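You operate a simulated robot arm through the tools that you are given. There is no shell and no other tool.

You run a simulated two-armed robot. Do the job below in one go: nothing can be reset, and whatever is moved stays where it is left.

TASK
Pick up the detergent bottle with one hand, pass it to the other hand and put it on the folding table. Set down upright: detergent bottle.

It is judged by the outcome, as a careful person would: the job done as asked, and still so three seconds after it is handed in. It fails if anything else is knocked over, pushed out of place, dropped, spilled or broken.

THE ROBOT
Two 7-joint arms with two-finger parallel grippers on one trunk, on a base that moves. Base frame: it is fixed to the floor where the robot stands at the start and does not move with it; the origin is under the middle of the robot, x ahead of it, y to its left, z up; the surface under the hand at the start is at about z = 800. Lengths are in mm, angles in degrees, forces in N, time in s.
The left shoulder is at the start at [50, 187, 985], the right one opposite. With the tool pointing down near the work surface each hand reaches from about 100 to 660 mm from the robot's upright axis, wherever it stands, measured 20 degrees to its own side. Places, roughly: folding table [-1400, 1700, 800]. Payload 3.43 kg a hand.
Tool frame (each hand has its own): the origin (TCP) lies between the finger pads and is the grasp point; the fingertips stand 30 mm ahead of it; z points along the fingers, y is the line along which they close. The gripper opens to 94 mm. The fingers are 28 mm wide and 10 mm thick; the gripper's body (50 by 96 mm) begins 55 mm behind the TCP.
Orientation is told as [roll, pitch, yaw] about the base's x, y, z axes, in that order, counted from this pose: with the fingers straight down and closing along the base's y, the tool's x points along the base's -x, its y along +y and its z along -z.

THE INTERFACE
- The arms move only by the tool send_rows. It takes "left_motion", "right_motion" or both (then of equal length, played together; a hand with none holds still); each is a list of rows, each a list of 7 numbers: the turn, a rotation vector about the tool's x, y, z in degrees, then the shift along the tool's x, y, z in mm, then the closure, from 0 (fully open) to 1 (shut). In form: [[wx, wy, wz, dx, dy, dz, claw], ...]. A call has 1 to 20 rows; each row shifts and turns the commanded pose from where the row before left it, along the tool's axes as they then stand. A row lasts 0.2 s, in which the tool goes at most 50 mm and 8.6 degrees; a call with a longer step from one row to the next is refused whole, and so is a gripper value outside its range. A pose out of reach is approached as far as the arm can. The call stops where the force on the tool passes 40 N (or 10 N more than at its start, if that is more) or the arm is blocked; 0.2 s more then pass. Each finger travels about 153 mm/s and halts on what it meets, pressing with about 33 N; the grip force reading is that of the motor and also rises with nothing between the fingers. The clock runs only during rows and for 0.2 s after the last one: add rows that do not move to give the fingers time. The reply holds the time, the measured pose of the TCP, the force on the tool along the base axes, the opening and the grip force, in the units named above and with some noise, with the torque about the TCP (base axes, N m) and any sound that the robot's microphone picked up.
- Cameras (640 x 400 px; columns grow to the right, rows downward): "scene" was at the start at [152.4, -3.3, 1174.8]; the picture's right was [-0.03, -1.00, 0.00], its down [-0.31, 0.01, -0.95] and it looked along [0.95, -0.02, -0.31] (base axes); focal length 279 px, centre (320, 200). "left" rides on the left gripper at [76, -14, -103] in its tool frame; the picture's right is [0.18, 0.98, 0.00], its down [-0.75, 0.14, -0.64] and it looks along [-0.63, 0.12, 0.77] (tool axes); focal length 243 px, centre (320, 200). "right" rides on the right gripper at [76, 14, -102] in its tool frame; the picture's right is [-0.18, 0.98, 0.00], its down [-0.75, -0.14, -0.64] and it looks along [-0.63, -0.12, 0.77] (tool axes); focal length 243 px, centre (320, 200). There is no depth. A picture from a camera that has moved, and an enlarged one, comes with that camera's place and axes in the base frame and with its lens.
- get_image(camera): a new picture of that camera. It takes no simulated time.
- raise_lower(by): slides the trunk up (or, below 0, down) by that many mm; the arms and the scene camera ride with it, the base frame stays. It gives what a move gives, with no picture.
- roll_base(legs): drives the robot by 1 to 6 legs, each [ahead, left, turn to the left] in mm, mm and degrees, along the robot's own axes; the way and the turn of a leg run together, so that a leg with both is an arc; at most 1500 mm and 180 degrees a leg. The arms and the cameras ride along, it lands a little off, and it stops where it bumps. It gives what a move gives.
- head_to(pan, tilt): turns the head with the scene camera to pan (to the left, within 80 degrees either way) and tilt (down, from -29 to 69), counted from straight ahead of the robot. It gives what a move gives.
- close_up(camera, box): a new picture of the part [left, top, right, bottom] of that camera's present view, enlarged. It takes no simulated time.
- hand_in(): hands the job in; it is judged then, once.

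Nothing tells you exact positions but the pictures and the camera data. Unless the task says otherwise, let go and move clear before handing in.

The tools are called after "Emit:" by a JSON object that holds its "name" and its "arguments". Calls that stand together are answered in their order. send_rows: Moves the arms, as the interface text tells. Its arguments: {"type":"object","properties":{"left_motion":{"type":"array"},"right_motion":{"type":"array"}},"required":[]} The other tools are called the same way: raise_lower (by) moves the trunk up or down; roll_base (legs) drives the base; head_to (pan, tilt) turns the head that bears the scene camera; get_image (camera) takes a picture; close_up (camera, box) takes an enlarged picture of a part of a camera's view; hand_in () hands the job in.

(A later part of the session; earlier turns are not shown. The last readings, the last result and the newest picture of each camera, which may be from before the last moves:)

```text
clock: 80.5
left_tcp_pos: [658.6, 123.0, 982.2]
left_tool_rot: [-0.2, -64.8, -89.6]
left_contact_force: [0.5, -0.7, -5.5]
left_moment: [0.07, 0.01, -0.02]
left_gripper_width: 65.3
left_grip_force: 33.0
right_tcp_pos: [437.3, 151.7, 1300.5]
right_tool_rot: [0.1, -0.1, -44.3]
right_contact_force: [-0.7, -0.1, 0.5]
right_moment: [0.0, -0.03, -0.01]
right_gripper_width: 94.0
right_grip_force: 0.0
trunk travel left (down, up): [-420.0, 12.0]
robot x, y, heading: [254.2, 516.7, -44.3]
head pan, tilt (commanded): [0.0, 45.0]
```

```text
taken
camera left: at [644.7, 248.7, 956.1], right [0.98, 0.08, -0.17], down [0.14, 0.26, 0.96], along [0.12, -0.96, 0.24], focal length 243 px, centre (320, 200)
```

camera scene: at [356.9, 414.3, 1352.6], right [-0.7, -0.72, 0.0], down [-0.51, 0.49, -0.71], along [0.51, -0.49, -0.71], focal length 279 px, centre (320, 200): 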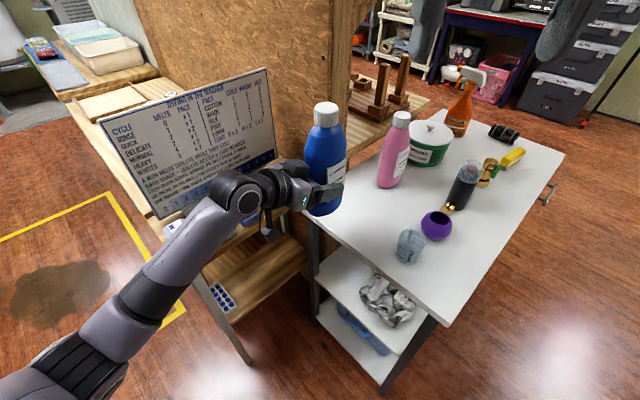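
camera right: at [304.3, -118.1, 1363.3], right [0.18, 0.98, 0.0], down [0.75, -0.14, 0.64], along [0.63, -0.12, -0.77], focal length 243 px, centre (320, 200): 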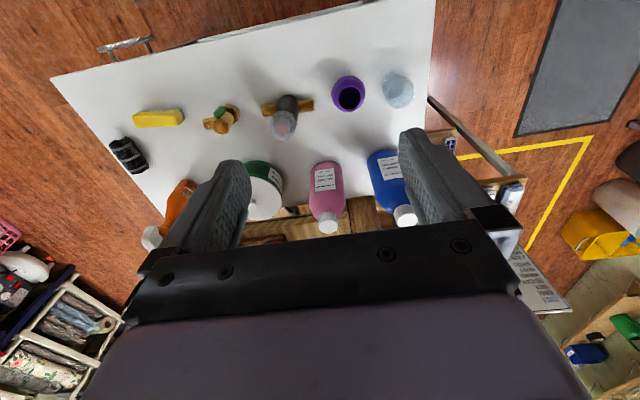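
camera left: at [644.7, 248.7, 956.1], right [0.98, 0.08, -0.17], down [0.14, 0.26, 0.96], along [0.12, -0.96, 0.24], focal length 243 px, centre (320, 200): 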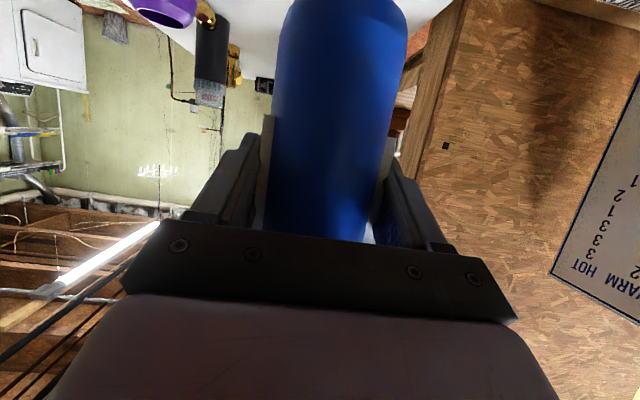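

The bottle is in the left hand, upright and clear; everything else is still in place. I'll draw it 60 mm further back, then slide the base toward -x to open floor.

Emit:
{"name": "send_rows", "arguments": {"left_motion": [[0, 0, 0, 1.5, 0, -7.6, 1], [0, 0, 0, 3.1, 0, -15, 1], [0, 0, 0, 3.1, 0, -15, 1], [0, 0, 0, 3.1, 0, -15, 1], [0, 0, 0, 1.5, 0, -7.6, 1], [0, 0, 0, 0, 0, 0, 1]]}}

Emit:
{"name": "roll_base", "arguments": {"legs": [[-84, -81, 0], [-84, -81, 0]]}}

Emit:
{"name": "get_image", "arguments": {"camera": "scene"}}

```text
clock: 81.9
left_tcp_pos: [658.3, 182.8, 997.2]
left_tool_rot: [-0.2, -64.7, -89.6]
left_contact_force: [0.4, 0.2, -5.1]
left_moment: [0.1, 0.03, -0.01]
left_gripper_width: 65.4
left_grip_force: 32.6
right_tcp_pos: [438.3, 152.1, 1300.4]
right_tool_rot: [0.1, -0.1, -44.1]
right_contact_force: [0.3, -0.3, 0.6]
right_moment: [0.01, 0.01, -0.05]
right_gripper_width: 93.9
right_grip_force: 0.0
trunk travel left (down, up): [-420.0, 12.0]
robot x, y, heading: [255.5, 515.6, -44.3]
head pan, tilt (commanded): [0.0, 45.0]
```

```text
clock: 84.2
left_tcp_pos: [424.0, 183.3, 998.5]
left_tool_rot: [-0.3, -64.7, -89.9]
left_contact_force: [-1.0, 0.0, -4.8]
left_moment: [0.09, -0.01, 0.03]
left_gripper_width: 65.2
left_grip_force: 32.7
right_tcp_pos: [202.7, 154.5, 1300.7]
right_tool_rot: [0.0, -0.1, -44.5]
right_contact_force: [-0.5, 0.1, 0.9]
right_moment: [0.0, -0.03, 0.02]
right_gripper_width: 94.0
right_grip_force: 0.1
trunk travel left (down, up): [-420.0, 12.0]
robot x, y, heading: [22.3, 514.0, -44.6]
head pan, tilt (commanded): [0.0, 45.0]
```

```text
taken
camera scene: at [123.1, 416.4, 1352.7], right [-0.7, -0.71, 0.0], down [-0.5, 0.5, -0.71], along [0.5, -0.5, -0.71], focal length 279 px, centre (320, 200)
```

scene: 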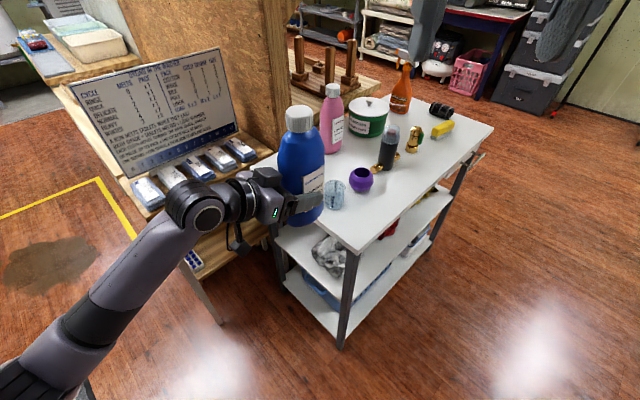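

The bottle is off the table and steady. I'll turn left in place to about heading 120 to look toward the folding table and find open space for the handover.

Emit:
{"name": "roll_base", "arguments": {"legs": [[0, 0, 80], [0, 0, 85]]}}

Emit:
{"name": "head_to", "arguments": {"pan": 0, "tilt": 25}}

Emit:
{"name": "get_image", "arguments": {"camera": "scene"}}

Emit:
{"name": "head_to", "arguments": {"pan": 40, "tilt": 35}}

Emit:
{"name": "get_image", "arguments": {"camera": "scene"}}

```text
clock: 91.6
left_tcp_pos: [-269.6, 947.2, 996.8]
left_tool_rot: [-0.3, -64.7, 73.8]
left_contact_force: [0.4, 0.1, -5.6]
left_moment: [-0.09, 0.02, 0.02]
left_gripper_width: 64.2
left_grip_force: 32.9
right_tcp_pos: [-49.1, 913.9, 1301.2]
right_tool_rot: [0.1, 0.0, 119.2]
right_contact_force: [0.3, 0.6, 0.2]
right_moment: [0.01, 0.01, 0.02]
right_gripper_width: 94.1
right_grip_force: 0.0
trunk travel left (down, up): [-420.0, 12.0]
robot x, y, heading: [22.3, 517.7, 119.1]
head pan, tilt (commanded): [0.0, 45.0]
```

```text
clock: 92.5
left_tcp_pos: [-270.2, 947.8, 996.5]
left_tool_rot: [-0.3, -64.7, 73.9]
left_contact_force: [0.2, -1.1, -5.5]
left_moment: [-0.11, -0.04, -0.02]
left_gripper_width: 64.5
left_grip_force: 33.0
right_tcp_pos: [-50.0, 912.9, 1300.6]
right_tool_rot: [0.1, -0.1, 119.3]
right_contact_force: [-0.5, -0.5, -0.5]
right_moment: [-0.02, 0.03, -0.03]
right_gripper_width: 94.2
right_grip_force: 0.0
trunk travel left (down, up): [-420.0, 12.0]
robot x, y, heading: [23.1, 516.6, 119.2]
head pan, tilt (commanded): [0.0, 25.0]
```

```text
taken
camera scene: at [-50.2, 646.3, 1383.1], right [0.87, 0.49, 0.0], down [0.21, -0.37, -0.91], along [-0.44, 0.79, -0.42], focal length 279 px, centre (320, 200)
```

scene: 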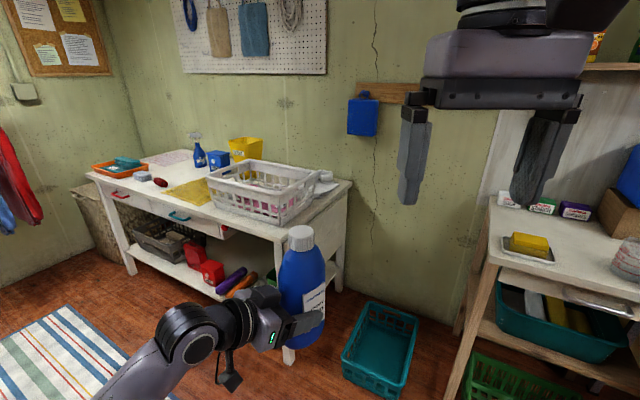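

```text
clock: 93.5
left_tcp_pos: [-269.6, 946.9, 996.2]
left_tool_rot: [-0.2, -64.6, 73.8]
left_contact_force: [0.1, -0.5, -5.4]
left_moment: [-0.1, 0.03, -0.01]
left_gripper_width: 64.3
left_grip_force: 33.0
right_tcp_pos: [-48.2, 912.8, 1300.6]
right_tool_rot: [0.1, 0.1, 119.3]
right_contact_force: [0.3, 0.5, -0.4]
right_moment: [-0.02, -0.01, -0.02]
right_gripper_width: 94.0
right_grip_force: 0.0
trunk travel left (down, up): [-420.0, 12.0]
robot x, y, heading: [23.0, 514.9, 119.2]
head pan, tilt (commanded): [40.0, 35.0]
```

```text
taken
camera scene: at [-87.5, 597.2, 1367.5], right [0.36, 0.93, 0.0], down [0.54, -0.2, -0.82], along [-0.77, 0.29, -0.57], focal length 279 px, centre (320, 200)
```

scene: 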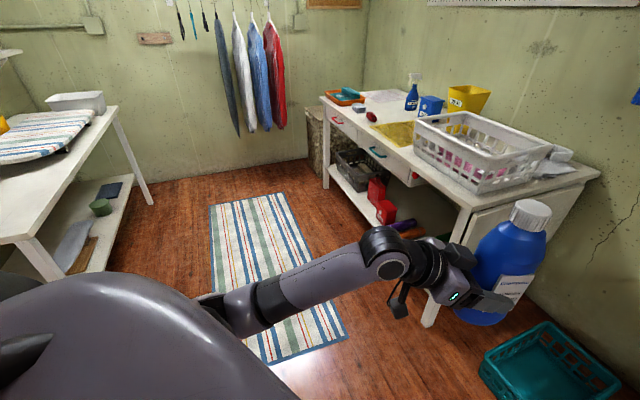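

The folding table is the long white one with drawers, its front edge near y 1350 and x from -2017 to -617, holding a basket, a yellow cloth and some small things. There is open air here for the handover, so I'll turn the left hand 45° inward so it holds the bottle pointing to the robot's right.

Emit:
{"name": "send_rows", "arguments": {"left_motion": [[3.36, 0, 1.58, 0, 0, 0, 1], [6.72, 0, 3.16, 0, 0, 0, 1], [6.72, 0, 3.16, 0, 0, 0, 1], [6.72, 0, 3.16, 0, 0, 0, 1], [6.72, 0, 3.16, 0, 0, 0, 1], [6.72, 0, 3.16, 0, 0, 0, 1], [3.36, 0, 1.58, 0, 0, 0, 1], [0, 0, 0, 0, 0, 0, 1]]}}

Emit:
{"name": "head_to", "arguments": {"pan": 0, "tilt": 40}}

Emit:
{"name": "get_image", "arguments": {"camera": "scene"}}

Emit:
{"name": "get_image", "arguments": {"camera": "left"}}

```text
clock: 95.3
left_tcp_pos: [-269.7, 946.1, 997.2]
left_tool_rot: [-0.3, -64.9, 29.2]
left_contact_force: [-0.1, 0.1, -6.0]
left_moment: [-0.08, 0.08, 0.01]
left_gripper_width: 63.5
left_grip_force: 32.8
right_tcp_pos: [-48.4, 912.9, 1301.8]
right_tool_rot: [0.1, 0.0, 119.3]
right_contact_force: [0.6, 0.5, -0.2]
right_moment: [0.02, 0.0, 0.0]
right_gripper_width: 93.8
right_grip_force: 0.0
trunk travel left (down, up): [-420.0, 12.0]
robot x, y, heading: [24.2, 514.3, 119.1]
head pan, tilt (commanded): [40.0, 35.0]
```

```text
clock: 96.4
left_tcp_pos: [-268.7, 947.7, 996.2]
left_tool_rot: [-0.4, -64.8, 29.3]
left_contact_force: [0.6, -0.4, -5.6]
left_moment: [-0.06, 0.1, -0.01]
left_gripper_width: 63.6
left_grip_force: 33.3
right_tcp_pos: [-49.1, 913.8, 1300.6]
right_tool_rot: [0.1, 0.0, 119.2]
right_contact_force: [-0.2, 0.4, -0.8]
right_moment: [-0.01, 0.02, 0.02]
right_gripper_width: 94.0
right_grip_force: 0.0
trunk travel left (down, up): [-420.0, 12.0]
robot x, y, heading: [21.9, 518.2, 119.1]
head pan, tilt (commanded): [0.0, 40.0]
```

```text
taken
camera scene: at [-46.7, 640.1, 1359.9], right [0.87, 0.49, 0.0], down [0.31, -0.56, -0.77], along [-0.37, 0.67, -0.64], focal length 279 px, centre (320, 200)
```

scene: 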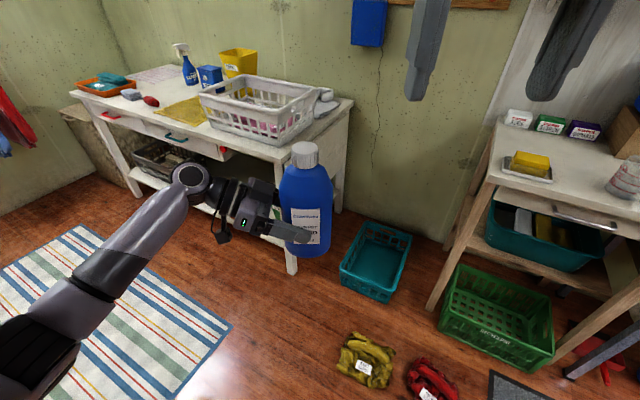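

```text
taken
camera left: at [-371.9, 874.2, 970.5], right [-0.55, 0.82, -0.17], down [-0.3, 0.0, 0.95], along [0.78, 0.57, 0.24], focal length 243 px, centre (320, 200)
```

left: 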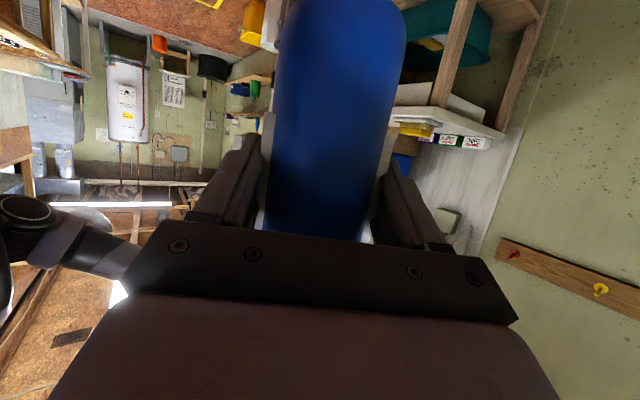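

Emit:
{"name": "close_up", "arguments": {"camera": "scene", "box": [220, 130, 380, 270]}}

```text
2.86 times, centred on (300, 200) of scene
camera zoom: at [-46.7, 640.1, 1359.9], right [0.87, 0.49, 0.0], down [0.31, -0.56, -0.77], along [-0.37, 0.67, -0.64], focal length 797 px, centre (377, 200)
```

zoom: 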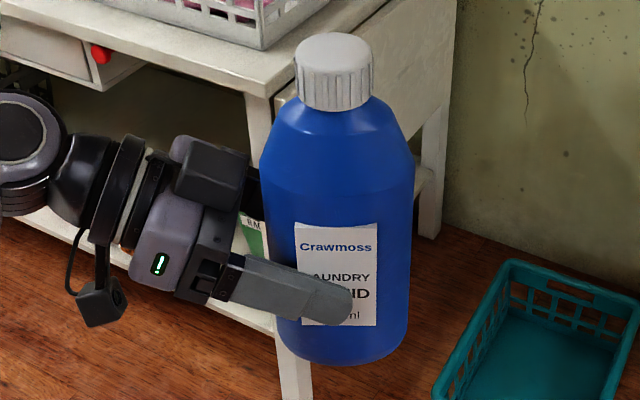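

The bottle hangs upright in the left hand with the label facing me; the left fingers hold the lower half of the label, and the bottle's bottom is near z 917. I'll prepare the right hand at its present height: yaw it 90° to point left and tilt it 60°, so it can come in opposite the left hand on the upper half of the label.

Emit:
{"name": "send_rows", "arguments": {"right_motion": [[0, 0, -7.5, 0, 0, 0, 0], [0, 0, -7.5, 0, 0, 0, 0], [0, 0, -7.5, 0, 0, 0, 0], [0, 0, -7.5, 0, 0, 0, 0], [0, 0, -7.5, 0, 0, 0, 0], [0, 0, -7.5, 0, 0, 0, 0], [0, 0, -7.5, 0, 0, 0, 0], [0, 0, -7.5, 0, 0, 0, 0], [0, 0, -7.5, 0, 0, 0, 0], [0, 0, -7.5, 0, 0, 0, 0], [0, 0, -7.5, 0, 0, 0, 0], [0, 0, -7.5, 0, 0, 0, 0]]}}

Emit:
{"name": "get_image", "arguments": {"camera": "scene"}}

```text
clock: 99.0
left_tcp_pos: [-270.6, 947.3, 997.5]
left_tool_rot: [-0.4, -64.8, 29.4]
left_contact_force: [0.6, 0.5, -5.0]
left_moment: [-0.06, 0.09, -0.01]
left_gripper_width: 63.2
left_grip_force: 32.6
right_tcp_pos: [-40.3, 816.7, 1256.7]
right_tool_rot: [-0.1, -0.1, -150.8]
right_contact_force: [-0.4, 0.0, -0.4]
right_moment: [0.01, 0.01, 0.0]
right_gripper_width: 94.0
right_grip_force: 0.2
right hand out of reach, approached as far as the arm can: row 9, 10, 11, 12
trunk travel left (down, up): [-420.0, 12.0]
robot x, y, heading: [24.4, 516.6, 119.3]
head pan, tilt (commanded): [0.0, 40.0]
```

```text
taken
camera scene: at [-46.8, 639.9, 1359.9], right [0.87, 0.49, 0.0], down [0.31, -0.56, -0.77], along [-0.37, 0.67, -0.64], focal length 279 px, centre (320, 200)
```

scene: 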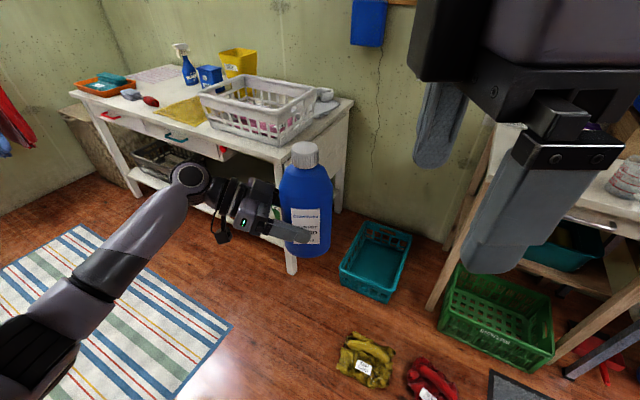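

Emit:
{"name": "send_rows", "arguments": {"right_motion": [[0, -7.5, 0, 0, 0, 0, 0], [0, -7.5, 0, 0, 0, 0, 0], [0, -7.5, 0, 0, 0, 0, 0], [0, -7.5, 0, 0, 0, 0, 0], [0, -7.5, 0, 0, 0, 0, 0], [0, -7.5, 0, 0, 0, 0, 0], [0, -7.5, 0, 0, 0, 0, 0], [0, -7.5, 0, 0, 0, 0, 0]]}}

Emit:
{"name": "get_image", "arguments": {"camera": "scene"}}

Emit:
{"name": "close_up", "arguments": {"camera": "scene", "box": [220, 130, 380, 270]}}

```text
clock: 100.8
left_tcp_pos: [-271.0, 948.0, 996.1]
left_tool_rot: [-0.4, -64.9, 29.4]
left_contact_force: [0.1, -0.3, -5.7]
left_moment: [-0.06, 0.09, 0.0]
left_gripper_width: 63.0
left_grip_force: 32.7
right_tcp_pos: [-40.0, 817.5, 1257.7]
right_tool_rot: [0.0, -60.2, -150.8]
right_contact_force: [0.5, 0.1, -0.2]
right_moment: [-0.01, 0.03, -0.03]
right_gripper_width: 93.9
right_grip_force: 0.1
trunk travel left (down, up): [-420.0, 12.0]
robot x, y, heading: [24.3, 510.5, 119.2]
head pan, tilt (commanded): [0.0, 40.0]
```

```text
taken
camera scene: at [-47.3, 639.9, 1359.9], right [0.87, 0.49, 0.0], down [0.31, -0.56, -0.77], along [-0.37, 0.67, -0.64], focal length 279 px, centre (320, 200)
```

scene: 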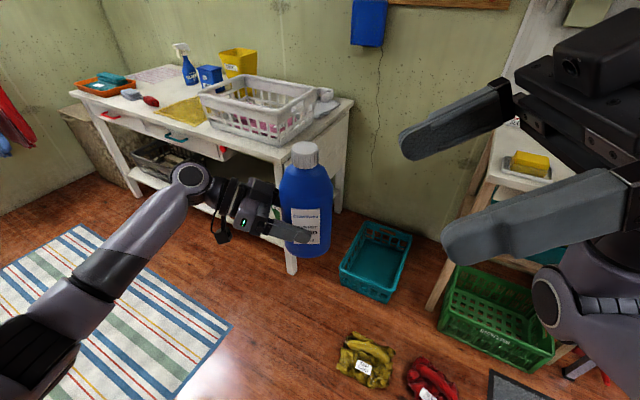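

```text
2.86 times, centred on (300, 200) of scene
camera zoom: at [-47.3, 639.9, 1359.9], right [0.87, 0.49, 0.0], down [0.31, -0.56, -0.77], along [-0.37, 0.67, -0.64], focal length 797 px, centre (377, 200)
```

zoom: 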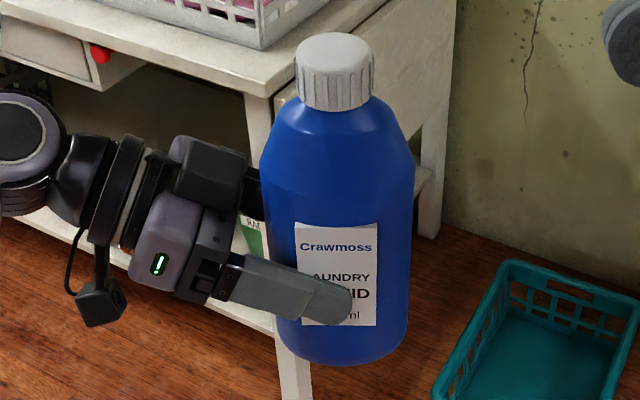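

The bottle hasn't shifted in the left grip. I'll move the right hand to its pre-grasp point, level with the bottle and about 95 mm off its right side.

Emit:
{"name": "send_rows", "arguments": {"right_motion": [[0, 0, 0, 12.9, -22.6, 8.8, 0], [0, 0, 0, 12.9, -22.6, 8.8, 0], [0, 0, 0, 12.9, -22.6, 8.8, 0], [0, 0, 0, 12.9, -22.6, 8.8, 0], [0, 0, 0, 12.9, -22.6, 8.8, 0], [0, 0, 0, 12.9, -22.6, 8.8, 0], [0, 0, 0, 12.9, -22.6, 8.8, 0], [0, 0, 0, 12.9, -22.6, 8.8, 0], [0, 0, 0, 12.9, -22.6, 8.8, 0], [0, 0, 0, 12.9, -22.6, 8.8, 0], [0, 0, 0, 0, 0, 0, 0]]}}

Emit:
{"name": "get_image", "arguments": {"camera": "scene"}}

Emit:
{"name": "get_image", "arguments": {"camera": "right"}}

```text
clock: 103.2
left_tcp_pos: [-270.3, 946.8, 995.5]
left_tool_rot: [-0.4, -64.9, 29.4]
left_contact_force: [0.6, 0.2, -4.8]
left_moment: [-0.03, 0.13, -0.04]
left_gripper_width: 63.3
left_grip_force: 33.0
right_tcp_pos: [-40.3, 817.7, 1257.5]
right_tool_rot: [0.0, -60.1, -150.8]
right_contact_force: [1.2, -0.7, 0.2]
right_moment: [0.02, 0.02, 0.0]
right_gripper_width: 94.0
right_grip_force: 0.0
right hand out of reach, approached as far as the arm can: row 1, 2, 3, 4, 5, 6, 7, 8, 9, 10
trunk travel left (down, up): [-420.0, 12.0]
robot x, y, heading: [23.8, 517.8, 119.3]
head pan, tilt (commanded): [0.0, 40.0]
```

```text
taken
camera scene: at [-46.7, 640.1, 1359.9], right [0.87, 0.49, 0.0], down [0.31, -0.56, -0.77], along [-0.37, 0.67, -0.64], focal length 279 px, centre (320, 200)
```

scene: 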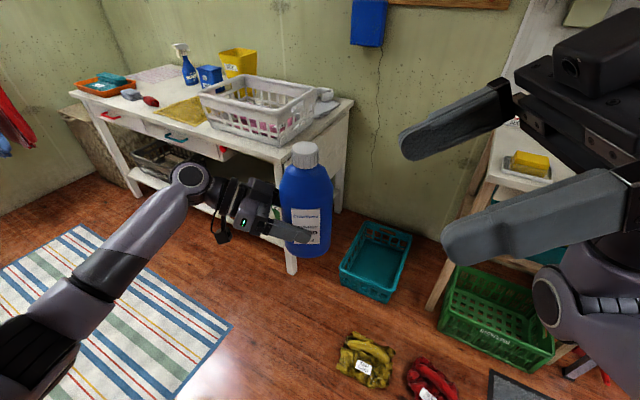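

```text
taken
camera right: at [76.8, 866.3, 1242.1], right [0.4, -0.9, 0.16], down [0.09, 0.21, 0.97], along [-0.91, -0.38, 0.16], focal length 243 px, centre (320, 200)
```

right: 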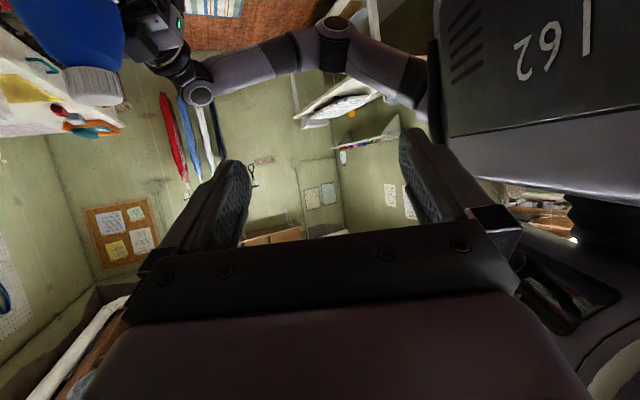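

The right arm got stuck near a joint limit in that pose. I'll undo the tilt and half of the yaw, take it lower and further forward, and then turn it the way the left arm managed.

Emit:
{"name": "send_rows", "arguments": {"right_motion": [[0, 7.5, 0, 0, 0, 0, 0], [0, 7.5, 0, 0, 0, 0, 0], [0, 7.5, 0, 0, 0, 0, 0], [0, 7.5, 0, 0, 0, 0, 0], [0, 7.5, 0, 0, 0, 0, 0], [0, 7.5, 0, 0, 0, 0, 0], [0, 7.5, 0, 0, 0, 0, 0], [0, 7.5, 0, 0, 0, 0, 0], [0, 0, 7.5, 0, 0, 0, 0], [0, 0, 7.5, 0, 0, 0, 0], [0, 0, 7.5, 0, 0, 0, 0], [0, 0, 7.5, 0, 0, 0, 0], [0, 0, 7.5, 0, 0, 0, 0], [0, 0, 7.5, 0, 0, 0, 0]]}}

Emit:
{"name": "send_rows", "arguments": {"right_motion": [[0, 0, 0, -12.9, -22.6, 21.1, 0], [0, 0, 0, -12.9, -22.6, 21.1, 0], [0, 0, 0, -12.9, -22.6, 21.1, 0], [0, 0, 0, -12.9, -22.6, 21.1, 0], [0, 0, 0, -12.9, -22.6, 21.1, 0], [0, 0, 0, -12.9, -22.6, 21.1, 0], [0, 0, 0, -12.9, -22.6, 21.1, 0]]}}

Emit:
{"name": "get_image", "arguments": {"camera": "scene"}}

```text
clock: 106.2
left_tcp_pos: [-269.6, 948.2, 997.0]
left_tool_rot: [-0.5, -64.8, 29.5]
left_contact_force: [0.7, -0.6, -4.3]
left_moment: [-0.06, 0.07, 0.03]
left_gripper_width: 62.8
left_grip_force: 33.1
right_tcp_pos: [-38.8, 815.2, 1258.1]
right_tool_rot: [0.0, -0.1, 164.0]
right_contact_force: [0.2, -0.1, -0.4]
right_moment: [0.01, 0.04, 0.02]
right_gripper_width: 93.8
right_grip_force: 0.1
trunk travel left (down, up): [-420.0, 12.0]
robot x, y, heading: [24.2, 512.0, 119.3]
head pan, tilt (commanded): [0.0, 40.0]
```

```text
clock: 107.8
left_tcp_pos: [-270.6, 947.7, 997.4]
left_tool_rot: [-0.4, -64.8, 29.4]
left_contact_force: [0.0, -0.8, -5.1]
left_moment: [-0.09, 0.12, 0.01]
left_gripper_width: 63.0
left_grip_force: 32.7
right_tcp_pos: [-83.1, 993.2, 1108.8]
right_tool_rot: [0.0, 0.0, 164.4]
right_contact_force: [0.4, -0.3, 0.1]
right_moment: [-0.02, 0.02, 0.02]
right_gripper_width: 93.9
right_grip_force: 0.0
trunk travel left (down, up): [-420.0, 12.0]
robot x, y, heading: [23.4, 514.4, 119.2]
head pan, tilt (commanded): [0.0, 40.0]
```

```text
taken
camera scene: at [-46.8, 640.5, 1359.8], right [0.87, 0.49, 0.0], down [0.31, -0.56, -0.77], along [-0.37, 0.67, -0.64], focal length 279 px, centre (320, 200)
```

scene: 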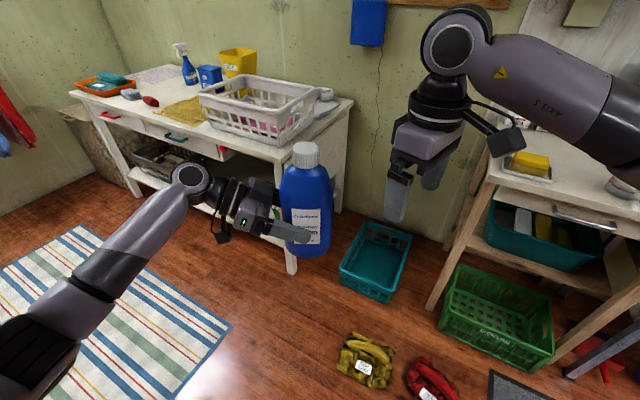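

Emit:
{"name": "send_rows", "arguments": {"right_motion": [[0, -7.5, 0, 0, 0, 0, 0], [0, -7.5, 0, 0, 0, 0, 0], [0, -7.5, 0, 0, 0, 0, 0], [0, -7.5, 0, 0, 0, 0, 0], [0, -7.5, 0, 0, 0, 0, 0], [0, -7.5, 0, 0, 0, 0, 0], [0, -7.5, 0, 0, 0, 0, 0], [0, -7.5, 0, 0, 0, 0, 0]]}}

Emit:
{"name": "get_image", "arguments": {"camera": "scene"}}

```text
clock: 109.6
left_tcp_pos: [-268.9, 946.7, 996.1]
left_tool_rot: [-0.4, -64.8, 29.4]
left_contact_force: [-0.7, -0.1, -5.1]
left_moment: [-0.04, 0.09, -0.02]
left_gripper_width: 62.7
left_grip_force: 33.2
right_tcp_pos: [-84.5, 991.1, 1109.5]
right_tool_rot: [0.2, -60.2, 164.1]
right_contact_force: [-0.3, 0.1, 0.6]
right_moment: [0.0, -0.02, 0.02]
right_gripper_width: 94.0
right_grip_force: 0.0
trunk travel left (down, up): [-420.0, 12.0]
robot x, y, heading: [23.8, 516.4, 119.1]
head pan, tilt (commanded): [0.0, 40.0]
```

```text
taken
camera scene: at [-46.4, 640.1, 1359.9], right [0.87, 0.49, 0.0], down [0.31, -0.56, -0.77], along [-0.37, 0.67, -0.64], focal length 279 px, centre (320, 200)
```

scene: 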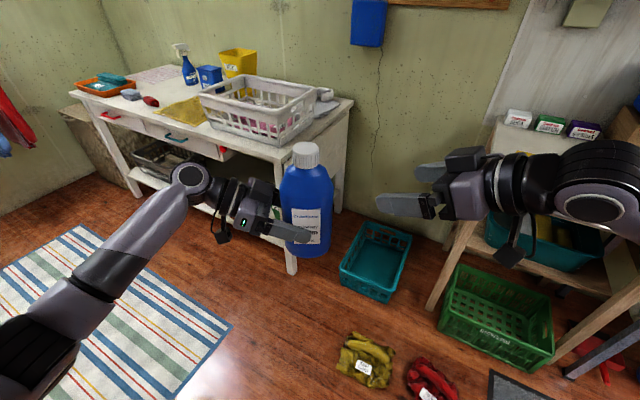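

The tilted pose works this way. I'll yaw the remaining 45° so the right hand points straight at the bottle, opposite to the left hand.

Emit:
{"name": "send_rows", "arguments": {"right_motion": [[-6.5, 0, -3.75, 0, 0, 0, 0], [-6.5, 0, -3.75, 0, 0, 0, 0], [-6.5, 0, -3.75, 0, 0, 0, 0], [-6.5, 0, -3.75, 0, 0, 0, 0], [-6.5, 0, -3.75, 0, 0, 0, 0], [-6.7, 0, -3.85, 0, 0, 0, 0], [0, 0, 0, 0, 0, 0, 0]]}}

Emit:
{"name": "get_image", "arguments": {"camera": "scene"}}

Emit:
{"name": "get_image", "arguments": {"camera": "right"}}

```text
clock: 111.2
left_tcp_pos: [-269.6, 946.9, 996.3]
left_tool_rot: [-0.4, -64.8, 29.4]
left_contact_force: [0.0, 0.5, -6.0]
left_moment: [-0.05, 0.12, -0.01]
left_gripper_width: 62.8
left_grip_force: 32.9
right_tcp_pos: [-94.2, 975.1, 1112.7]
right_tool_rot: [-1.7, -60.0, 177.2]
right_contact_force: [-0.6, 0.2, -0.3]
right_moment: [-0.03, -0.01, 0.0]
right_gripper_width: 94.1
right_grip_force: 0.0
right hand out of reach, approached as far as the arm can: row 2, 3, 4, 5, 6
trunk travel left (down, up): [-420.0, 12.0]
robot x, y, heading: [22.8, 515.2, 119.3]
head pan, tilt (commanded): [0.0, 40.0]
```

```text
taken
camera scene: at [-46.7, 640.1, 1359.9], right [0.87, 0.49, 0.0], down [0.31, -0.56, -0.77], along [-0.37, 0.67, -0.64], focal length 279 px, centre (320, 200)
```

scene: 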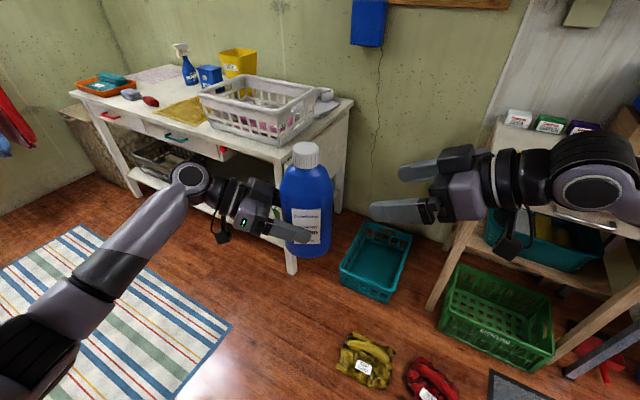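

```text
taken
camera right: at [29.3, 950.7, 1097.7], right [-0.17, -0.98, 0.14], down [0.19, 0.11, 0.98], along [-0.97, 0.19, 0.17], focal length 243 px, centre (320, 200)
```

right: 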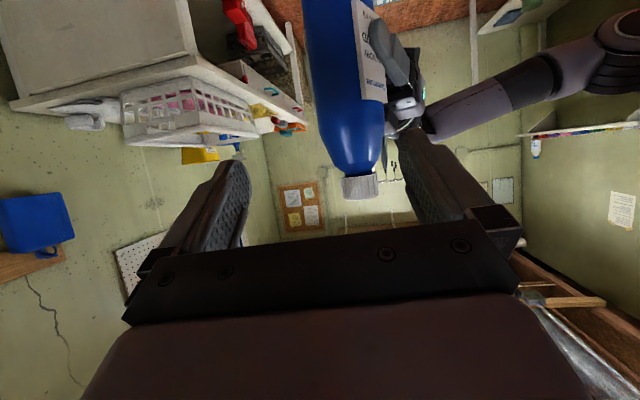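

The right wrist reaches its limit at 58° of yaw out there; nearer the middle it should turn further. I'll shift the bottle 35 mm left and 15 mm forward with the left hand, then bring the right hand inward before finishing its turn.

Emit:
{"name": "send_rows", "arguments": {"left_motion": [[0, 0, 0, 2.5, 2.5, -5.3, 1], [0, 0, 0, 5, 5, -10.6, 1], [0, 0, 0, 5, 5, -10.6, 1], [0, 0, 0, 2.5, 2.5, -5.3, 1], [0, 0, 0, 0, 0, 0, 1]]}}

```text
clock: 112.4
left_tcp_pos: [-307.1, 942.9, 996.0]
left_tool_rot: [-0.5, -64.8, 29.5]
left_contact_force: [0.2, 0.8, -4.9]
left_moment: [-0.06, 0.11, 0.02]
left_gripper_width: 62.6
left_grip_force: 33.2
right_tcp_pos: [-95.1, 975.7, 1112.7]
right_tool_rot: [-1.9, -60.1, 177.1]
right_contact_force: [-0.1, -0.2, -0.4]
right_moment: [-0.01, 0.03, -0.02]
right_gripper_width: 93.7
right_grip_force: 0.0
trunk travel left (down, up): [-420.0, 12.0]
robot x, y, heading: [23.7, 514.7, 119.3]
head pan, tilt (commanded): [0.0, 40.0]
```

Emit:
{"name": "send_rows", "arguments": {"right_motion": [[0, 0, 0, -9.2, -8.4, 19.9, 0], [0, 0, 0, -9.2, -8.4, 19.9, 0], [0, 0, 0, -9.2, -8.4, 19.9, 0], [0, 0, 0, -9.2, -8.4, 19.9, 0], [-5.9, 0, -3.2, 0, 0, 0, 0], [-5.9, 0, -3.2, 0, 0, 0, 0], [-5.9, 0, -3.2, 0, 0, 0, 0], [-5.9, 0, -3.2, 0, 0, 0, 0], [-6.0, 0, -3.2, 0, 0, 0, 0]]}}

Emit:
{"name": "get_image", "arguments": {"camera": "scene"}}

Emit:
{"name": "get_image", "arguments": {"camera": "right"}}

```text
clock: 114.4
left_tcp_pos: [-307.1, 943.5, 996.3]
left_tool_rot: [-0.4, -64.7, 29.4]
left_contact_force: [0.1, -0.1, -5.4]
left_moment: [-0.03, 0.11, 0.02]
left_gripper_width: 62.6
left_grip_force: 33.3
right_tcp_pos: [-180.5, 1015.8, 1104.0]
right_tool_rot: [0.4, -59.7, -150.9]
right_contact_force: [-0.3, -0.7, -0.3]
right_moment: [0.01, 0.01, 0.04]
right_gripper_width: 93.9
right_grip_force: 0.0
right hand out of reach, approached as far as the arm can: row 5, 6
trunk travel left (down, up): [-420.0, 12.0]
robot x, y, heading: [24.1, 513.2, 119.2]
head pan, tilt (commanded): [0.0, 40.0]
```

```text
taken
camera scene: at [-47.1, 640.3, 1359.8], right [0.87, 0.49, 0.0], down [0.31, -0.56, -0.77], along [-0.37, 0.67, -0.64], focal length 279 px, centre (320, 200)
```

scene: 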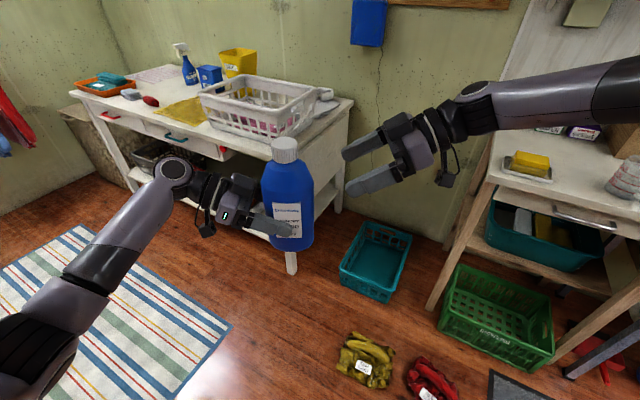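

```text
taken
camera right: at [-63.6, 1065.2, 1090.4], right [0.4, -0.9, 0.16], down [0.08, 0.21, 0.97], along [-0.91, -0.38, 0.16], focal length 243 px, centre (320, 200)
```

right: 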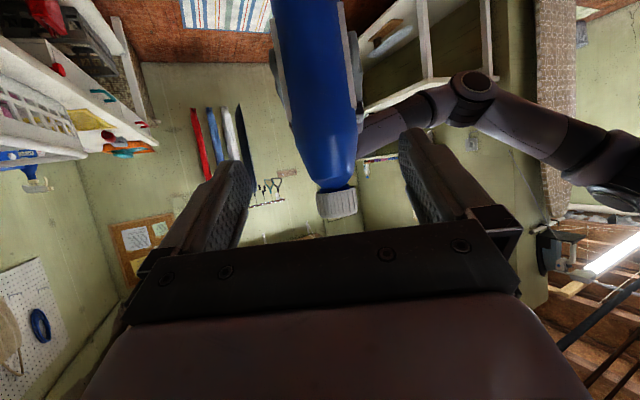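

The right hand now points straight at the bottle (yaw -150.9, tilt 60), about 84 mm from its right side. I'll check alignment in close-ups before moving in.

Emit:
{"name": "close_up", "arguments": {"camera": "right", "box": [230, 0, 430, 230]}}

Emit:
{"name": "close_up", "arguments": {"camera": "scene", "box": [200, 110, 440, 270]}}

```text
1.74 times, centred on (330, 115) of right
camera zoom: at [-63.6, 1065.2, 1090.4], right [0.4, -0.9, 0.16], down [0.08, 0.21, 0.97], along [-0.91, -0.38, 0.16], focal length 422 px, centre (303, 348)
```

zoom: 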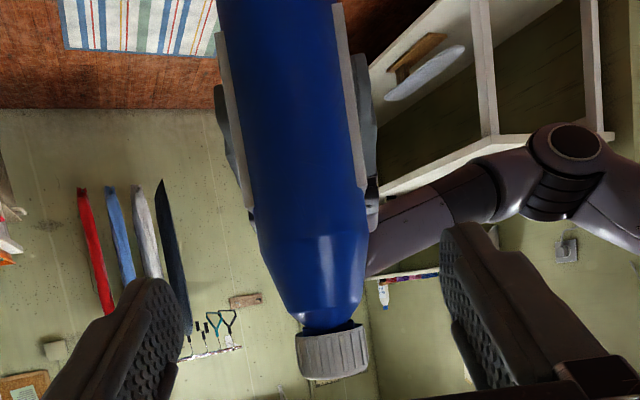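

```text
2.50 times, centred on (320, 190) of scene
camera zoom: at [-47.1, 640.3, 1359.8], right [0.87, 0.49, 0.0], down [0.31, -0.56, -0.77], along [-0.37, 0.67, -0.64], focal length 697 px, centre (320, 225)
```

zoom: 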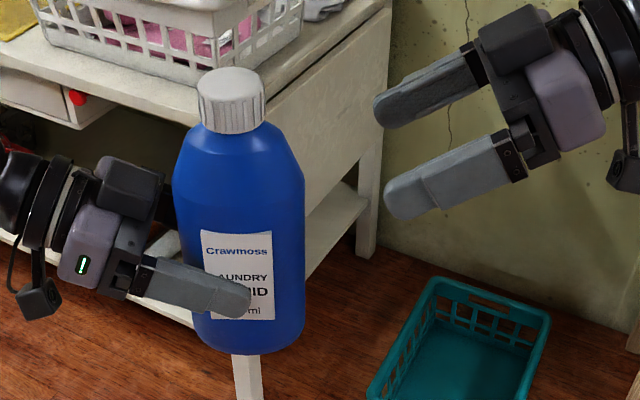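

Alignment is good: only about 2 mm off, and the bottle hangs vertical. I'll move the right hand in along its axis, with its fingers above the left ones on the label.

Emit:
{"name": "send_rows", "arguments": {"right_motion": [[0, 0, 0, -8.3, 2, 10, 0], [0, 0, 0, 0, 0, 20, 0], [0, 0, 0, 0, 0, 20, 0], [0, 0, 0, 0, 0, 20, 0], [0, 0, 0, 0, 0, 20, 0], [0, 0, 0, 0, 0, 20, 0], [0, 0, 0, 0, 0, 10, 0], [0, 0, 0, 0, 0, 0, 0]]}}

Emit:
{"name": "close_up", "arguments": {"camera": "scene", "box": [200, 110, 440, 270]}}

Emit:
{"name": "get_image", "arguments": {"camera": "right"}}

```text
clock: 116.2
left_tcp_pos: [-307.3, 944.0, 996.6]
left_tool_rot: [-0.4, -64.8, 29.4]
left_contact_force: [-0.6, -0.1, -5.2]
left_moment: [-0.08, 0.11, 0.01]
left_gripper_width: 62.2
left_grip_force: 33.3
right_tcp_pos: [-273.3, 959.9, 1052.4]
right_tool_rot: [0.3, -59.8, -151.0]
right_contact_force: [-0.5, -0.2, 0.2]
right_moment: [0.02, 0.01, 0.0]
right_gripper_width: 94.1
right_grip_force: 0.1
trunk travel left (down, up): [-420.0, 12.0]
robot x, y, heading: [20.9, 513.5, 119.1]
head pan, tilt (commanded): [0.0, 40.0]
```

```text
2.50 times, centred on (320, 190) of scene
camera zoom: at [-46.7, 640.1, 1359.9], right [0.87, 0.49, 0.0], down [0.31, -0.56, -0.77], along [-0.37, 0.67, -0.64], focal length 697 px, centre (320, 225)
```

zoom: 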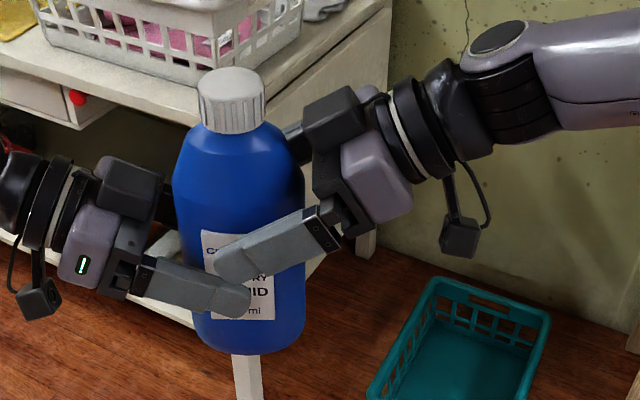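

```text
taken
camera right: at [-156.3, 1008.9, 1037.4], right [0.4, -0.9, 0.16], down [0.08, 0.21, 0.97], along [-0.91, -0.38, 0.16], focal length 243 px, centre (320, 200)
```

right: 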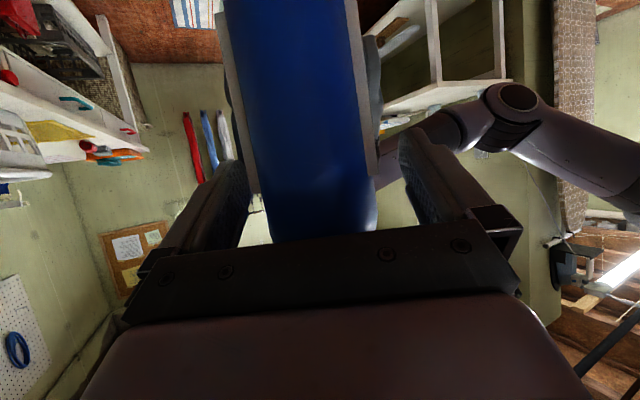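

The right fingers straddle the upper label with the left ones below, and nothing is touching. I'll go 8 mm further in and close the right gripper while the left keeps holding.

Emit:
{"name": "send_rows", "arguments": {"right_motion": [[0, 0, 0, 0, 0, 8, 0], [0, 0, 0, 0, 0, 0, 0], [0, 0, 0, 0, 0, 0, 0.5], [0, 0, 0, 0, 0, 0, 1], [0, 0, 0, 0, 0, 0, 1], [0, 0, 0, 0, 0, 0, 1], [0, 0, 0, 0, 0, 0, 1]], "left_motion": [[0, 0, 0, 0, 0, 0, 1], [0, 0, 0, 0, 0, 0, 1], [0, 0, 0, 0, 0, 0, 1], [0, 0, 0, 0, 0, 0, 1], [0, 0, 0, 0, 0, 0, 1], [0, 0, 0, 0, 0, 0, 1], [0, 0, 0, 0, 0, 0, 1]]}}

Emit:
{"name": "close_up", "arguments": {"camera": "scene", "box": [200, 110, 440, 270]}}

Emit:
{"name": "get_image", "arguments": {"camera": "right"}}

```text
clock: 117.8
left_tcp_pos: [-306.2, 943.0, 998.2]
left_tool_rot: [-0.4, -64.8, 29.3]
left_contact_force: [5.4, -9.4, -3.5]
left_moment: [0.29, 0.24, -0.13]
left_gripper_width: 62.5
left_grip_force: 33.4
right_tcp_pos: [-280.2, 958.3, 1047.7]
right_tool_rot: [0.0, -59.7, -151.0]
right_contact_force: [-4.8, 9.7, -0.9]
right_moment: [0.13, 0.06, -0.22]
right_gripper_width: 65.9
right_grip_force: 32.9
trunk travel left (down, up): [-420.0, 12.0]
robot x, y, heading: [24.4, 517.4, 119.3]
head pan, tilt (commanded): [0.0, 40.0]
```

```text
2.50 times, centred on (320, 190) of scene
camera zoom: at [-46.7, 640.1, 1359.9], right [0.87, 0.49, 0.0], down [0.31, -0.56, -0.77], along [-0.37, 0.67, -0.64], focal length 697 px, centre (320, 225)
```

zoom: 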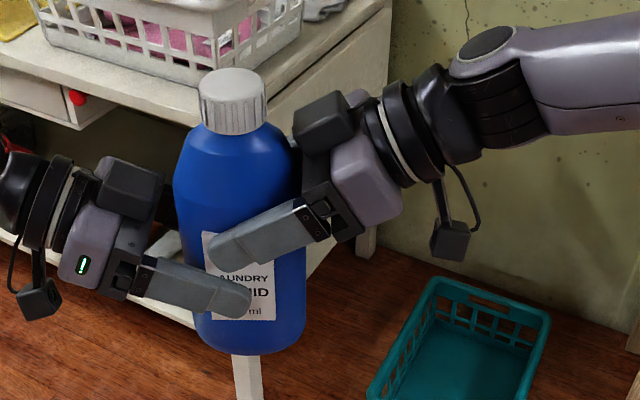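

```text
taken
camera right: at [-162.4, 1006.7, 1033.5], right [0.4, -0.9, 0.16], down [0.08, 0.21, 0.97], along [-0.91, -0.37, 0.16], focal length 243 px, centre (320, 200)
```

right: 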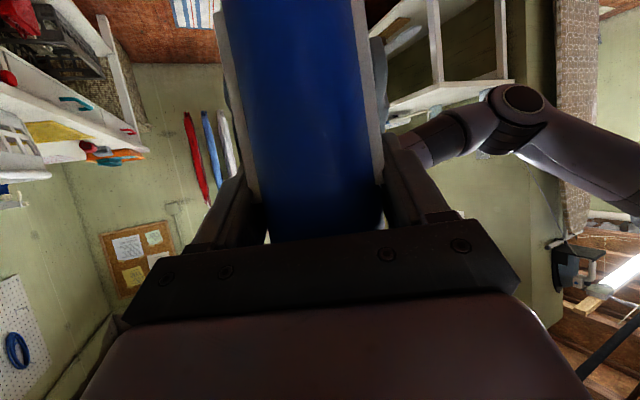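

Both hands now hold the bottle (right 65.9 mm, 33 N), with a small sideways force of about 11 N between them. I'll ease the right hand 1.5 mm to relieve that, then open the left a little and see whether the right takes the weight.

Emit:
{"name": "send_rows", "arguments": {"right_motion": [[0, 0, 0, 0, -0.8, 0, 1], [0, 0, 0, 0, -0.7, 0, 1], [0, 0, 0, 0, 0, 0, 1], [0, 0, 0, 0, 0, 0, 1], [0, 0, 0, 0, 0, 0, 1]], "left_motion": [[0, 0, 0, 0, 0, 0, 1], [0, 0, 0, 0, 0, 0, 1], [0, 0, 0, 0, 0, 0, 1], [0, 0, 0, 0, 0, 0, 0.24], [0, 0, 0, 0, 0, 0, 0.24]]}}

Emit:
{"name": "close_up", "arguments": {"camera": "scene", "box": [200, 110, 440, 270]}}

```text
clock: 119.0
left_tcp_pos: [-306.6, 943.8, 997.7]
left_tool_rot: [-0.1, -64.9, 29.4]
left_contact_force: [0.9, 0.0, 0.2]
left_moment: [0.0, 0.03, 0.01]
left_gripper_width: 71.4
left_grip_force: 0.1
right_tcp_pos: [-279.2, 957.1, 1046.3]
right_tool_rot: [0.4, -59.8, -151.0]
right_contact_force: [-0.2, 0.8, -0.3]
right_moment: [0.02, -0.06, 0.01]
right_gripper_width: 65.5
right_grip_force: 32.7
trunk travel left (down, up): [-420.0, 12.0]
robot x, y, heading: [20.8, 518.5, 119.3]
head pan, tilt (commanded): [0.0, 40.0]
```

```text
2.50 times, centred on (320, 190) of scene
camera zoom: at [-46.7, 640.1, 1359.9], right [0.87, 0.49, 0.0], down [0.31, -0.56, -0.77], along [-0.37, 0.67, -0.64], focal length 697 px, centre (320, 225)
```

zoom: 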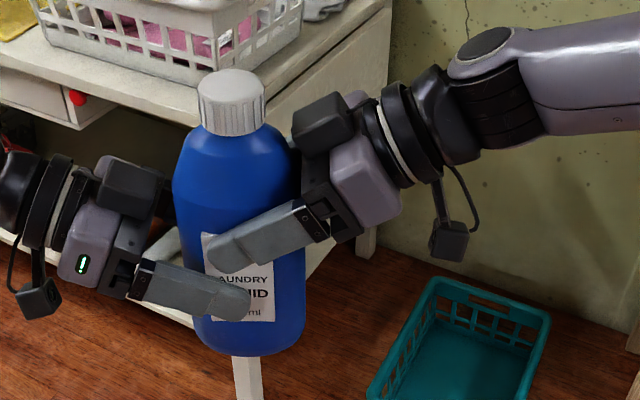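

Emit:
{"name": "send_rows", "arguments": {"right_motion": [[0, 0, 0, 0, 0, 0, 1]], "left_motion": [[0, 0, 0, 0, 0, 0, 0.24]]}}

Emit:
{"name": "close_up", "arguments": {"camera": "scene", "box": [200, 110, 440, 270]}}

Emit:
{"name": "get_image", "arguments": {"camera": "left"}}

```text
clock: 119.4
left_tcp_pos: [-307.1, 944.0, 997.7]
left_tool_rot: [-0.4, -64.9, 29.3]
left_contact_force: [-0.9, 1.3, 0.0]
left_moment: [0.01, 0.04, -0.01]
left_gripper_width: 71.4
left_grip_force: 0.0
right_tcp_pos: [-279.4, 958.1, 1047.0]
right_tool_rot: [0.3, -59.8, -151.0]
right_contact_force: [0.3, 0.3, -0.2]
right_moment: [0.05, -0.05, 0.0]
right_gripper_width: 65.3
right_grip_force: 32.9
trunk travel left (down, up): [-420.0, 12.0]
robot x, y, heading: [25.2, 517.8, 119.0]
head pan, tilt (commanded): [0.0, 40.0]
```

```text
2.50 times, centred on (320, 190) of scene
camera zoom: at [-46.7, 640.1, 1359.9], right [0.87, 0.49, 0.0], down [0.31, -0.56, -0.77], along [-0.37, 0.67, -0.64], focal length 697 px, centre (320, 225)
```

zoom: 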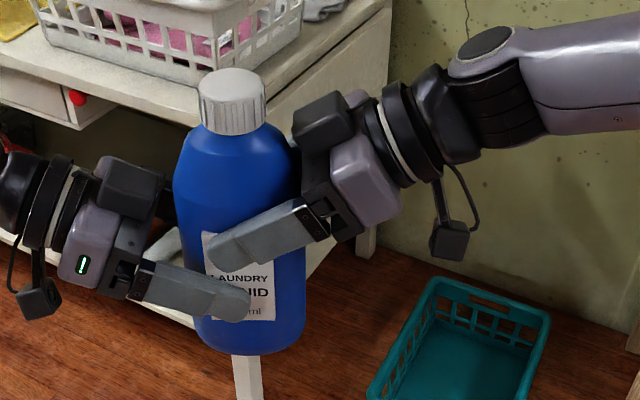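

```text
taken
camera left: at [-409.4, 870.6, 971.0], right [-0.55, 0.82, -0.17], down [-0.3, 0.0, 0.95], along [0.78, 0.57, 0.25], focal length 243 px, centre (320, 200)
```

left: 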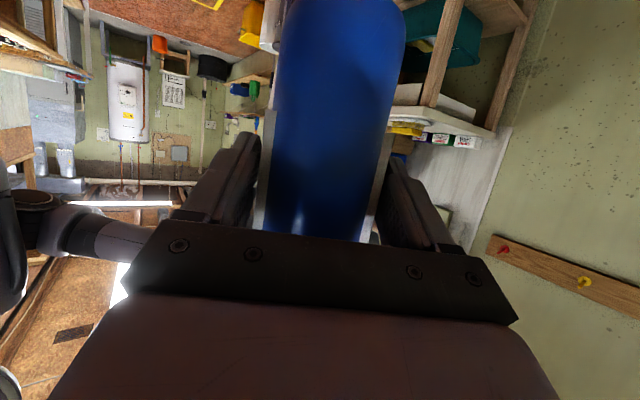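

The bottle stays put with the left fingers 3 mm off it on each side, although the force readings are near zero. I'll raise the right hand 6 mm slowly to confirm that it carries the bottle.

Emit:
{"name": "send_rows", "arguments": {"right_motion": [[0, 0, 0, -1.3, 0, -0.75, 1], [0, 0, 0, -1.3, 0, -0.75, 1], [0, 0, 0, -1.3, 0, -0.75, 1], [0, 0, 0, -1.3, 0, -0.75, 1], [0, 0, 0, 0, 0, 0, 1]], "left_motion": [[0, 0, 0, 0, 0, 0, 0.24], [0, 0, 0, 0, 0, 0, 0.24], [0, 0, 0, 0, 0, 0, 0.24], [0, 0, 0, 0, 0, 0, 0.24], [0, 0, 0, 0, 0, 0, 0.24]]}}

Emit:
{"name": "close_up", "arguments": {"camera": "scene", "box": [200, 110, 440, 270]}}

```text
clock: 120.6
left_tcp_pos: [-308.2, 944.8, 996.8]
left_tool_rot: [-0.4, -64.7, 29.3]
left_contact_force: [-0.5, -0.1, -0.1]
left_moment: [0.01, 0.03, 0.0]
left_gripper_width: 71.2
left_grip_force: 0.1
right_tcp_pos: [-278.1, 958.8, 1053.5]
right_tool_rot: [0.4, -59.8, -151.0]
right_contact_force: [0.0, 0.0, -5.4]
right_moment: [0.0, -0.03, 0.0]
right_gripper_width: 66.0
right_grip_force: 32.9
trunk travel left (down, up): [-420.0, 12.0]
robot x, y, heading: [24.6, 514.1, 119.3]
head pan, tilt (commanded): [0.0, 40.0]
```

```text
2.50 times, centred on (320, 190) of scene
camera zoom: at [-46.7, 640.1, 1359.9], right [0.87, 0.49, 0.0], down [0.31, -0.56, -0.77], along [-0.37, 0.67, -0.64], focal length 697 px, centre (320, 225)
```

zoom: 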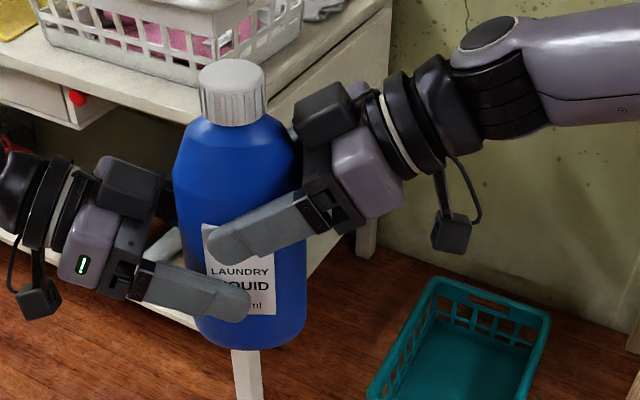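

The right hand carries the whole weight now (-5.4 N) and the bottle rose with it. I'll open the left hand fully and back it out along its own axis.

Emit:
{"name": "send_rows", "arguments": {"left_motion": [[0, 0, 0, 0, 0, 0, 0], [0, 0, 0, 0, 0, -10, 0], [0, 0, 0, 0, 0, -20, 0], [0, 0, 0, 0, 0, -20, 0], [0, 0, 0, 0, 0, -20, 0], [0, 0, 0, 0, 0, -20, 0], [0, 0, 0, 0, 0, -20, 0], [0, 0, 0, 0, 0, -20, 0]], "right_motion": [[0, 0, 0, 0, 0, 0, 1], [0, 0, 0, 0, 0, 0, 1], [0, 0, 0, 0, 0, 0, 1], [0, 0, 0, 0, 0, 0, 1], [0, 0, 0, 0, 0, 0, 1], [0, 0, 0, 0, 0, 0, 1], [0, 0, 0, 0, 0, 0, 1], [0, 0, 0, 0, 0, 0, 1]]}}

Emit:
{"name": "get_image", "arguments": {"camera": "scene"}}

Emit:
{"name": "get_image", "arguments": {"camera": "right"}}

```text
clock: 122.4
left_tcp_pos: [-410.5, 887.4, 1051.6]
left_tool_rot: [-0.5, -65.0, 29.4]
left_contact_force: [-0.3, -0.4, 0.0]
left_moment: [0.01, -0.02, -0.02]
left_gripper_width: 93.8
left_grip_force: 0.1
right_tcp_pos: [-279.6, 958.4, 1053.7]
right_tool_rot: [0.3, -59.8, -151.0]
right_contact_force: [-0.5, 0.0, -5.8]
right_moment: [0.01, -0.04, 0.01]
right_gripper_width: 65.6
right_grip_force: 33.3
trunk travel left (down, up): [-420.0, 12.0]
robot x, y, heading: [22.4, 517.7, 119.2]
head pan, tilt (commanded): [0.0, 40.0]
```

```text
taken
camera scene: at [-46.8, 640.0, 1359.9], right [0.87, 0.49, 0.0], down [0.31, -0.56, -0.77], along [-0.37, 0.67, -0.64], focal length 279 px, centre (320, 200)
```

scene: 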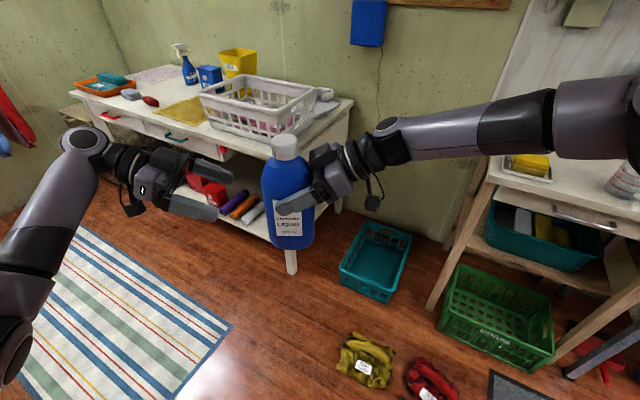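

```text
taken
camera right: at [-162.8, 1007.7, 1039.2], right [0.4, -0.9, 0.16], down [0.08, 0.21, 0.97], along [-0.91, -0.38, 0.16], focal length 243 px, centre (320, 200)
```

right: 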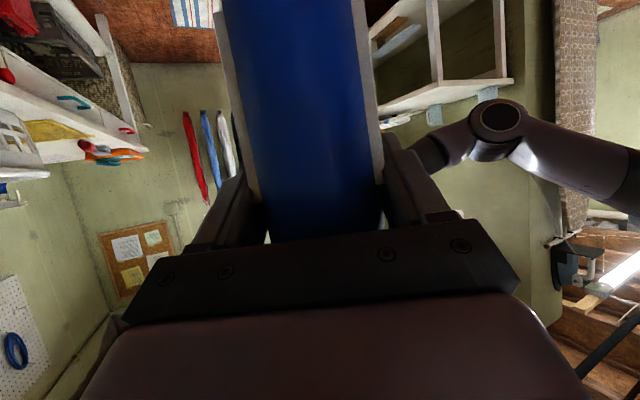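

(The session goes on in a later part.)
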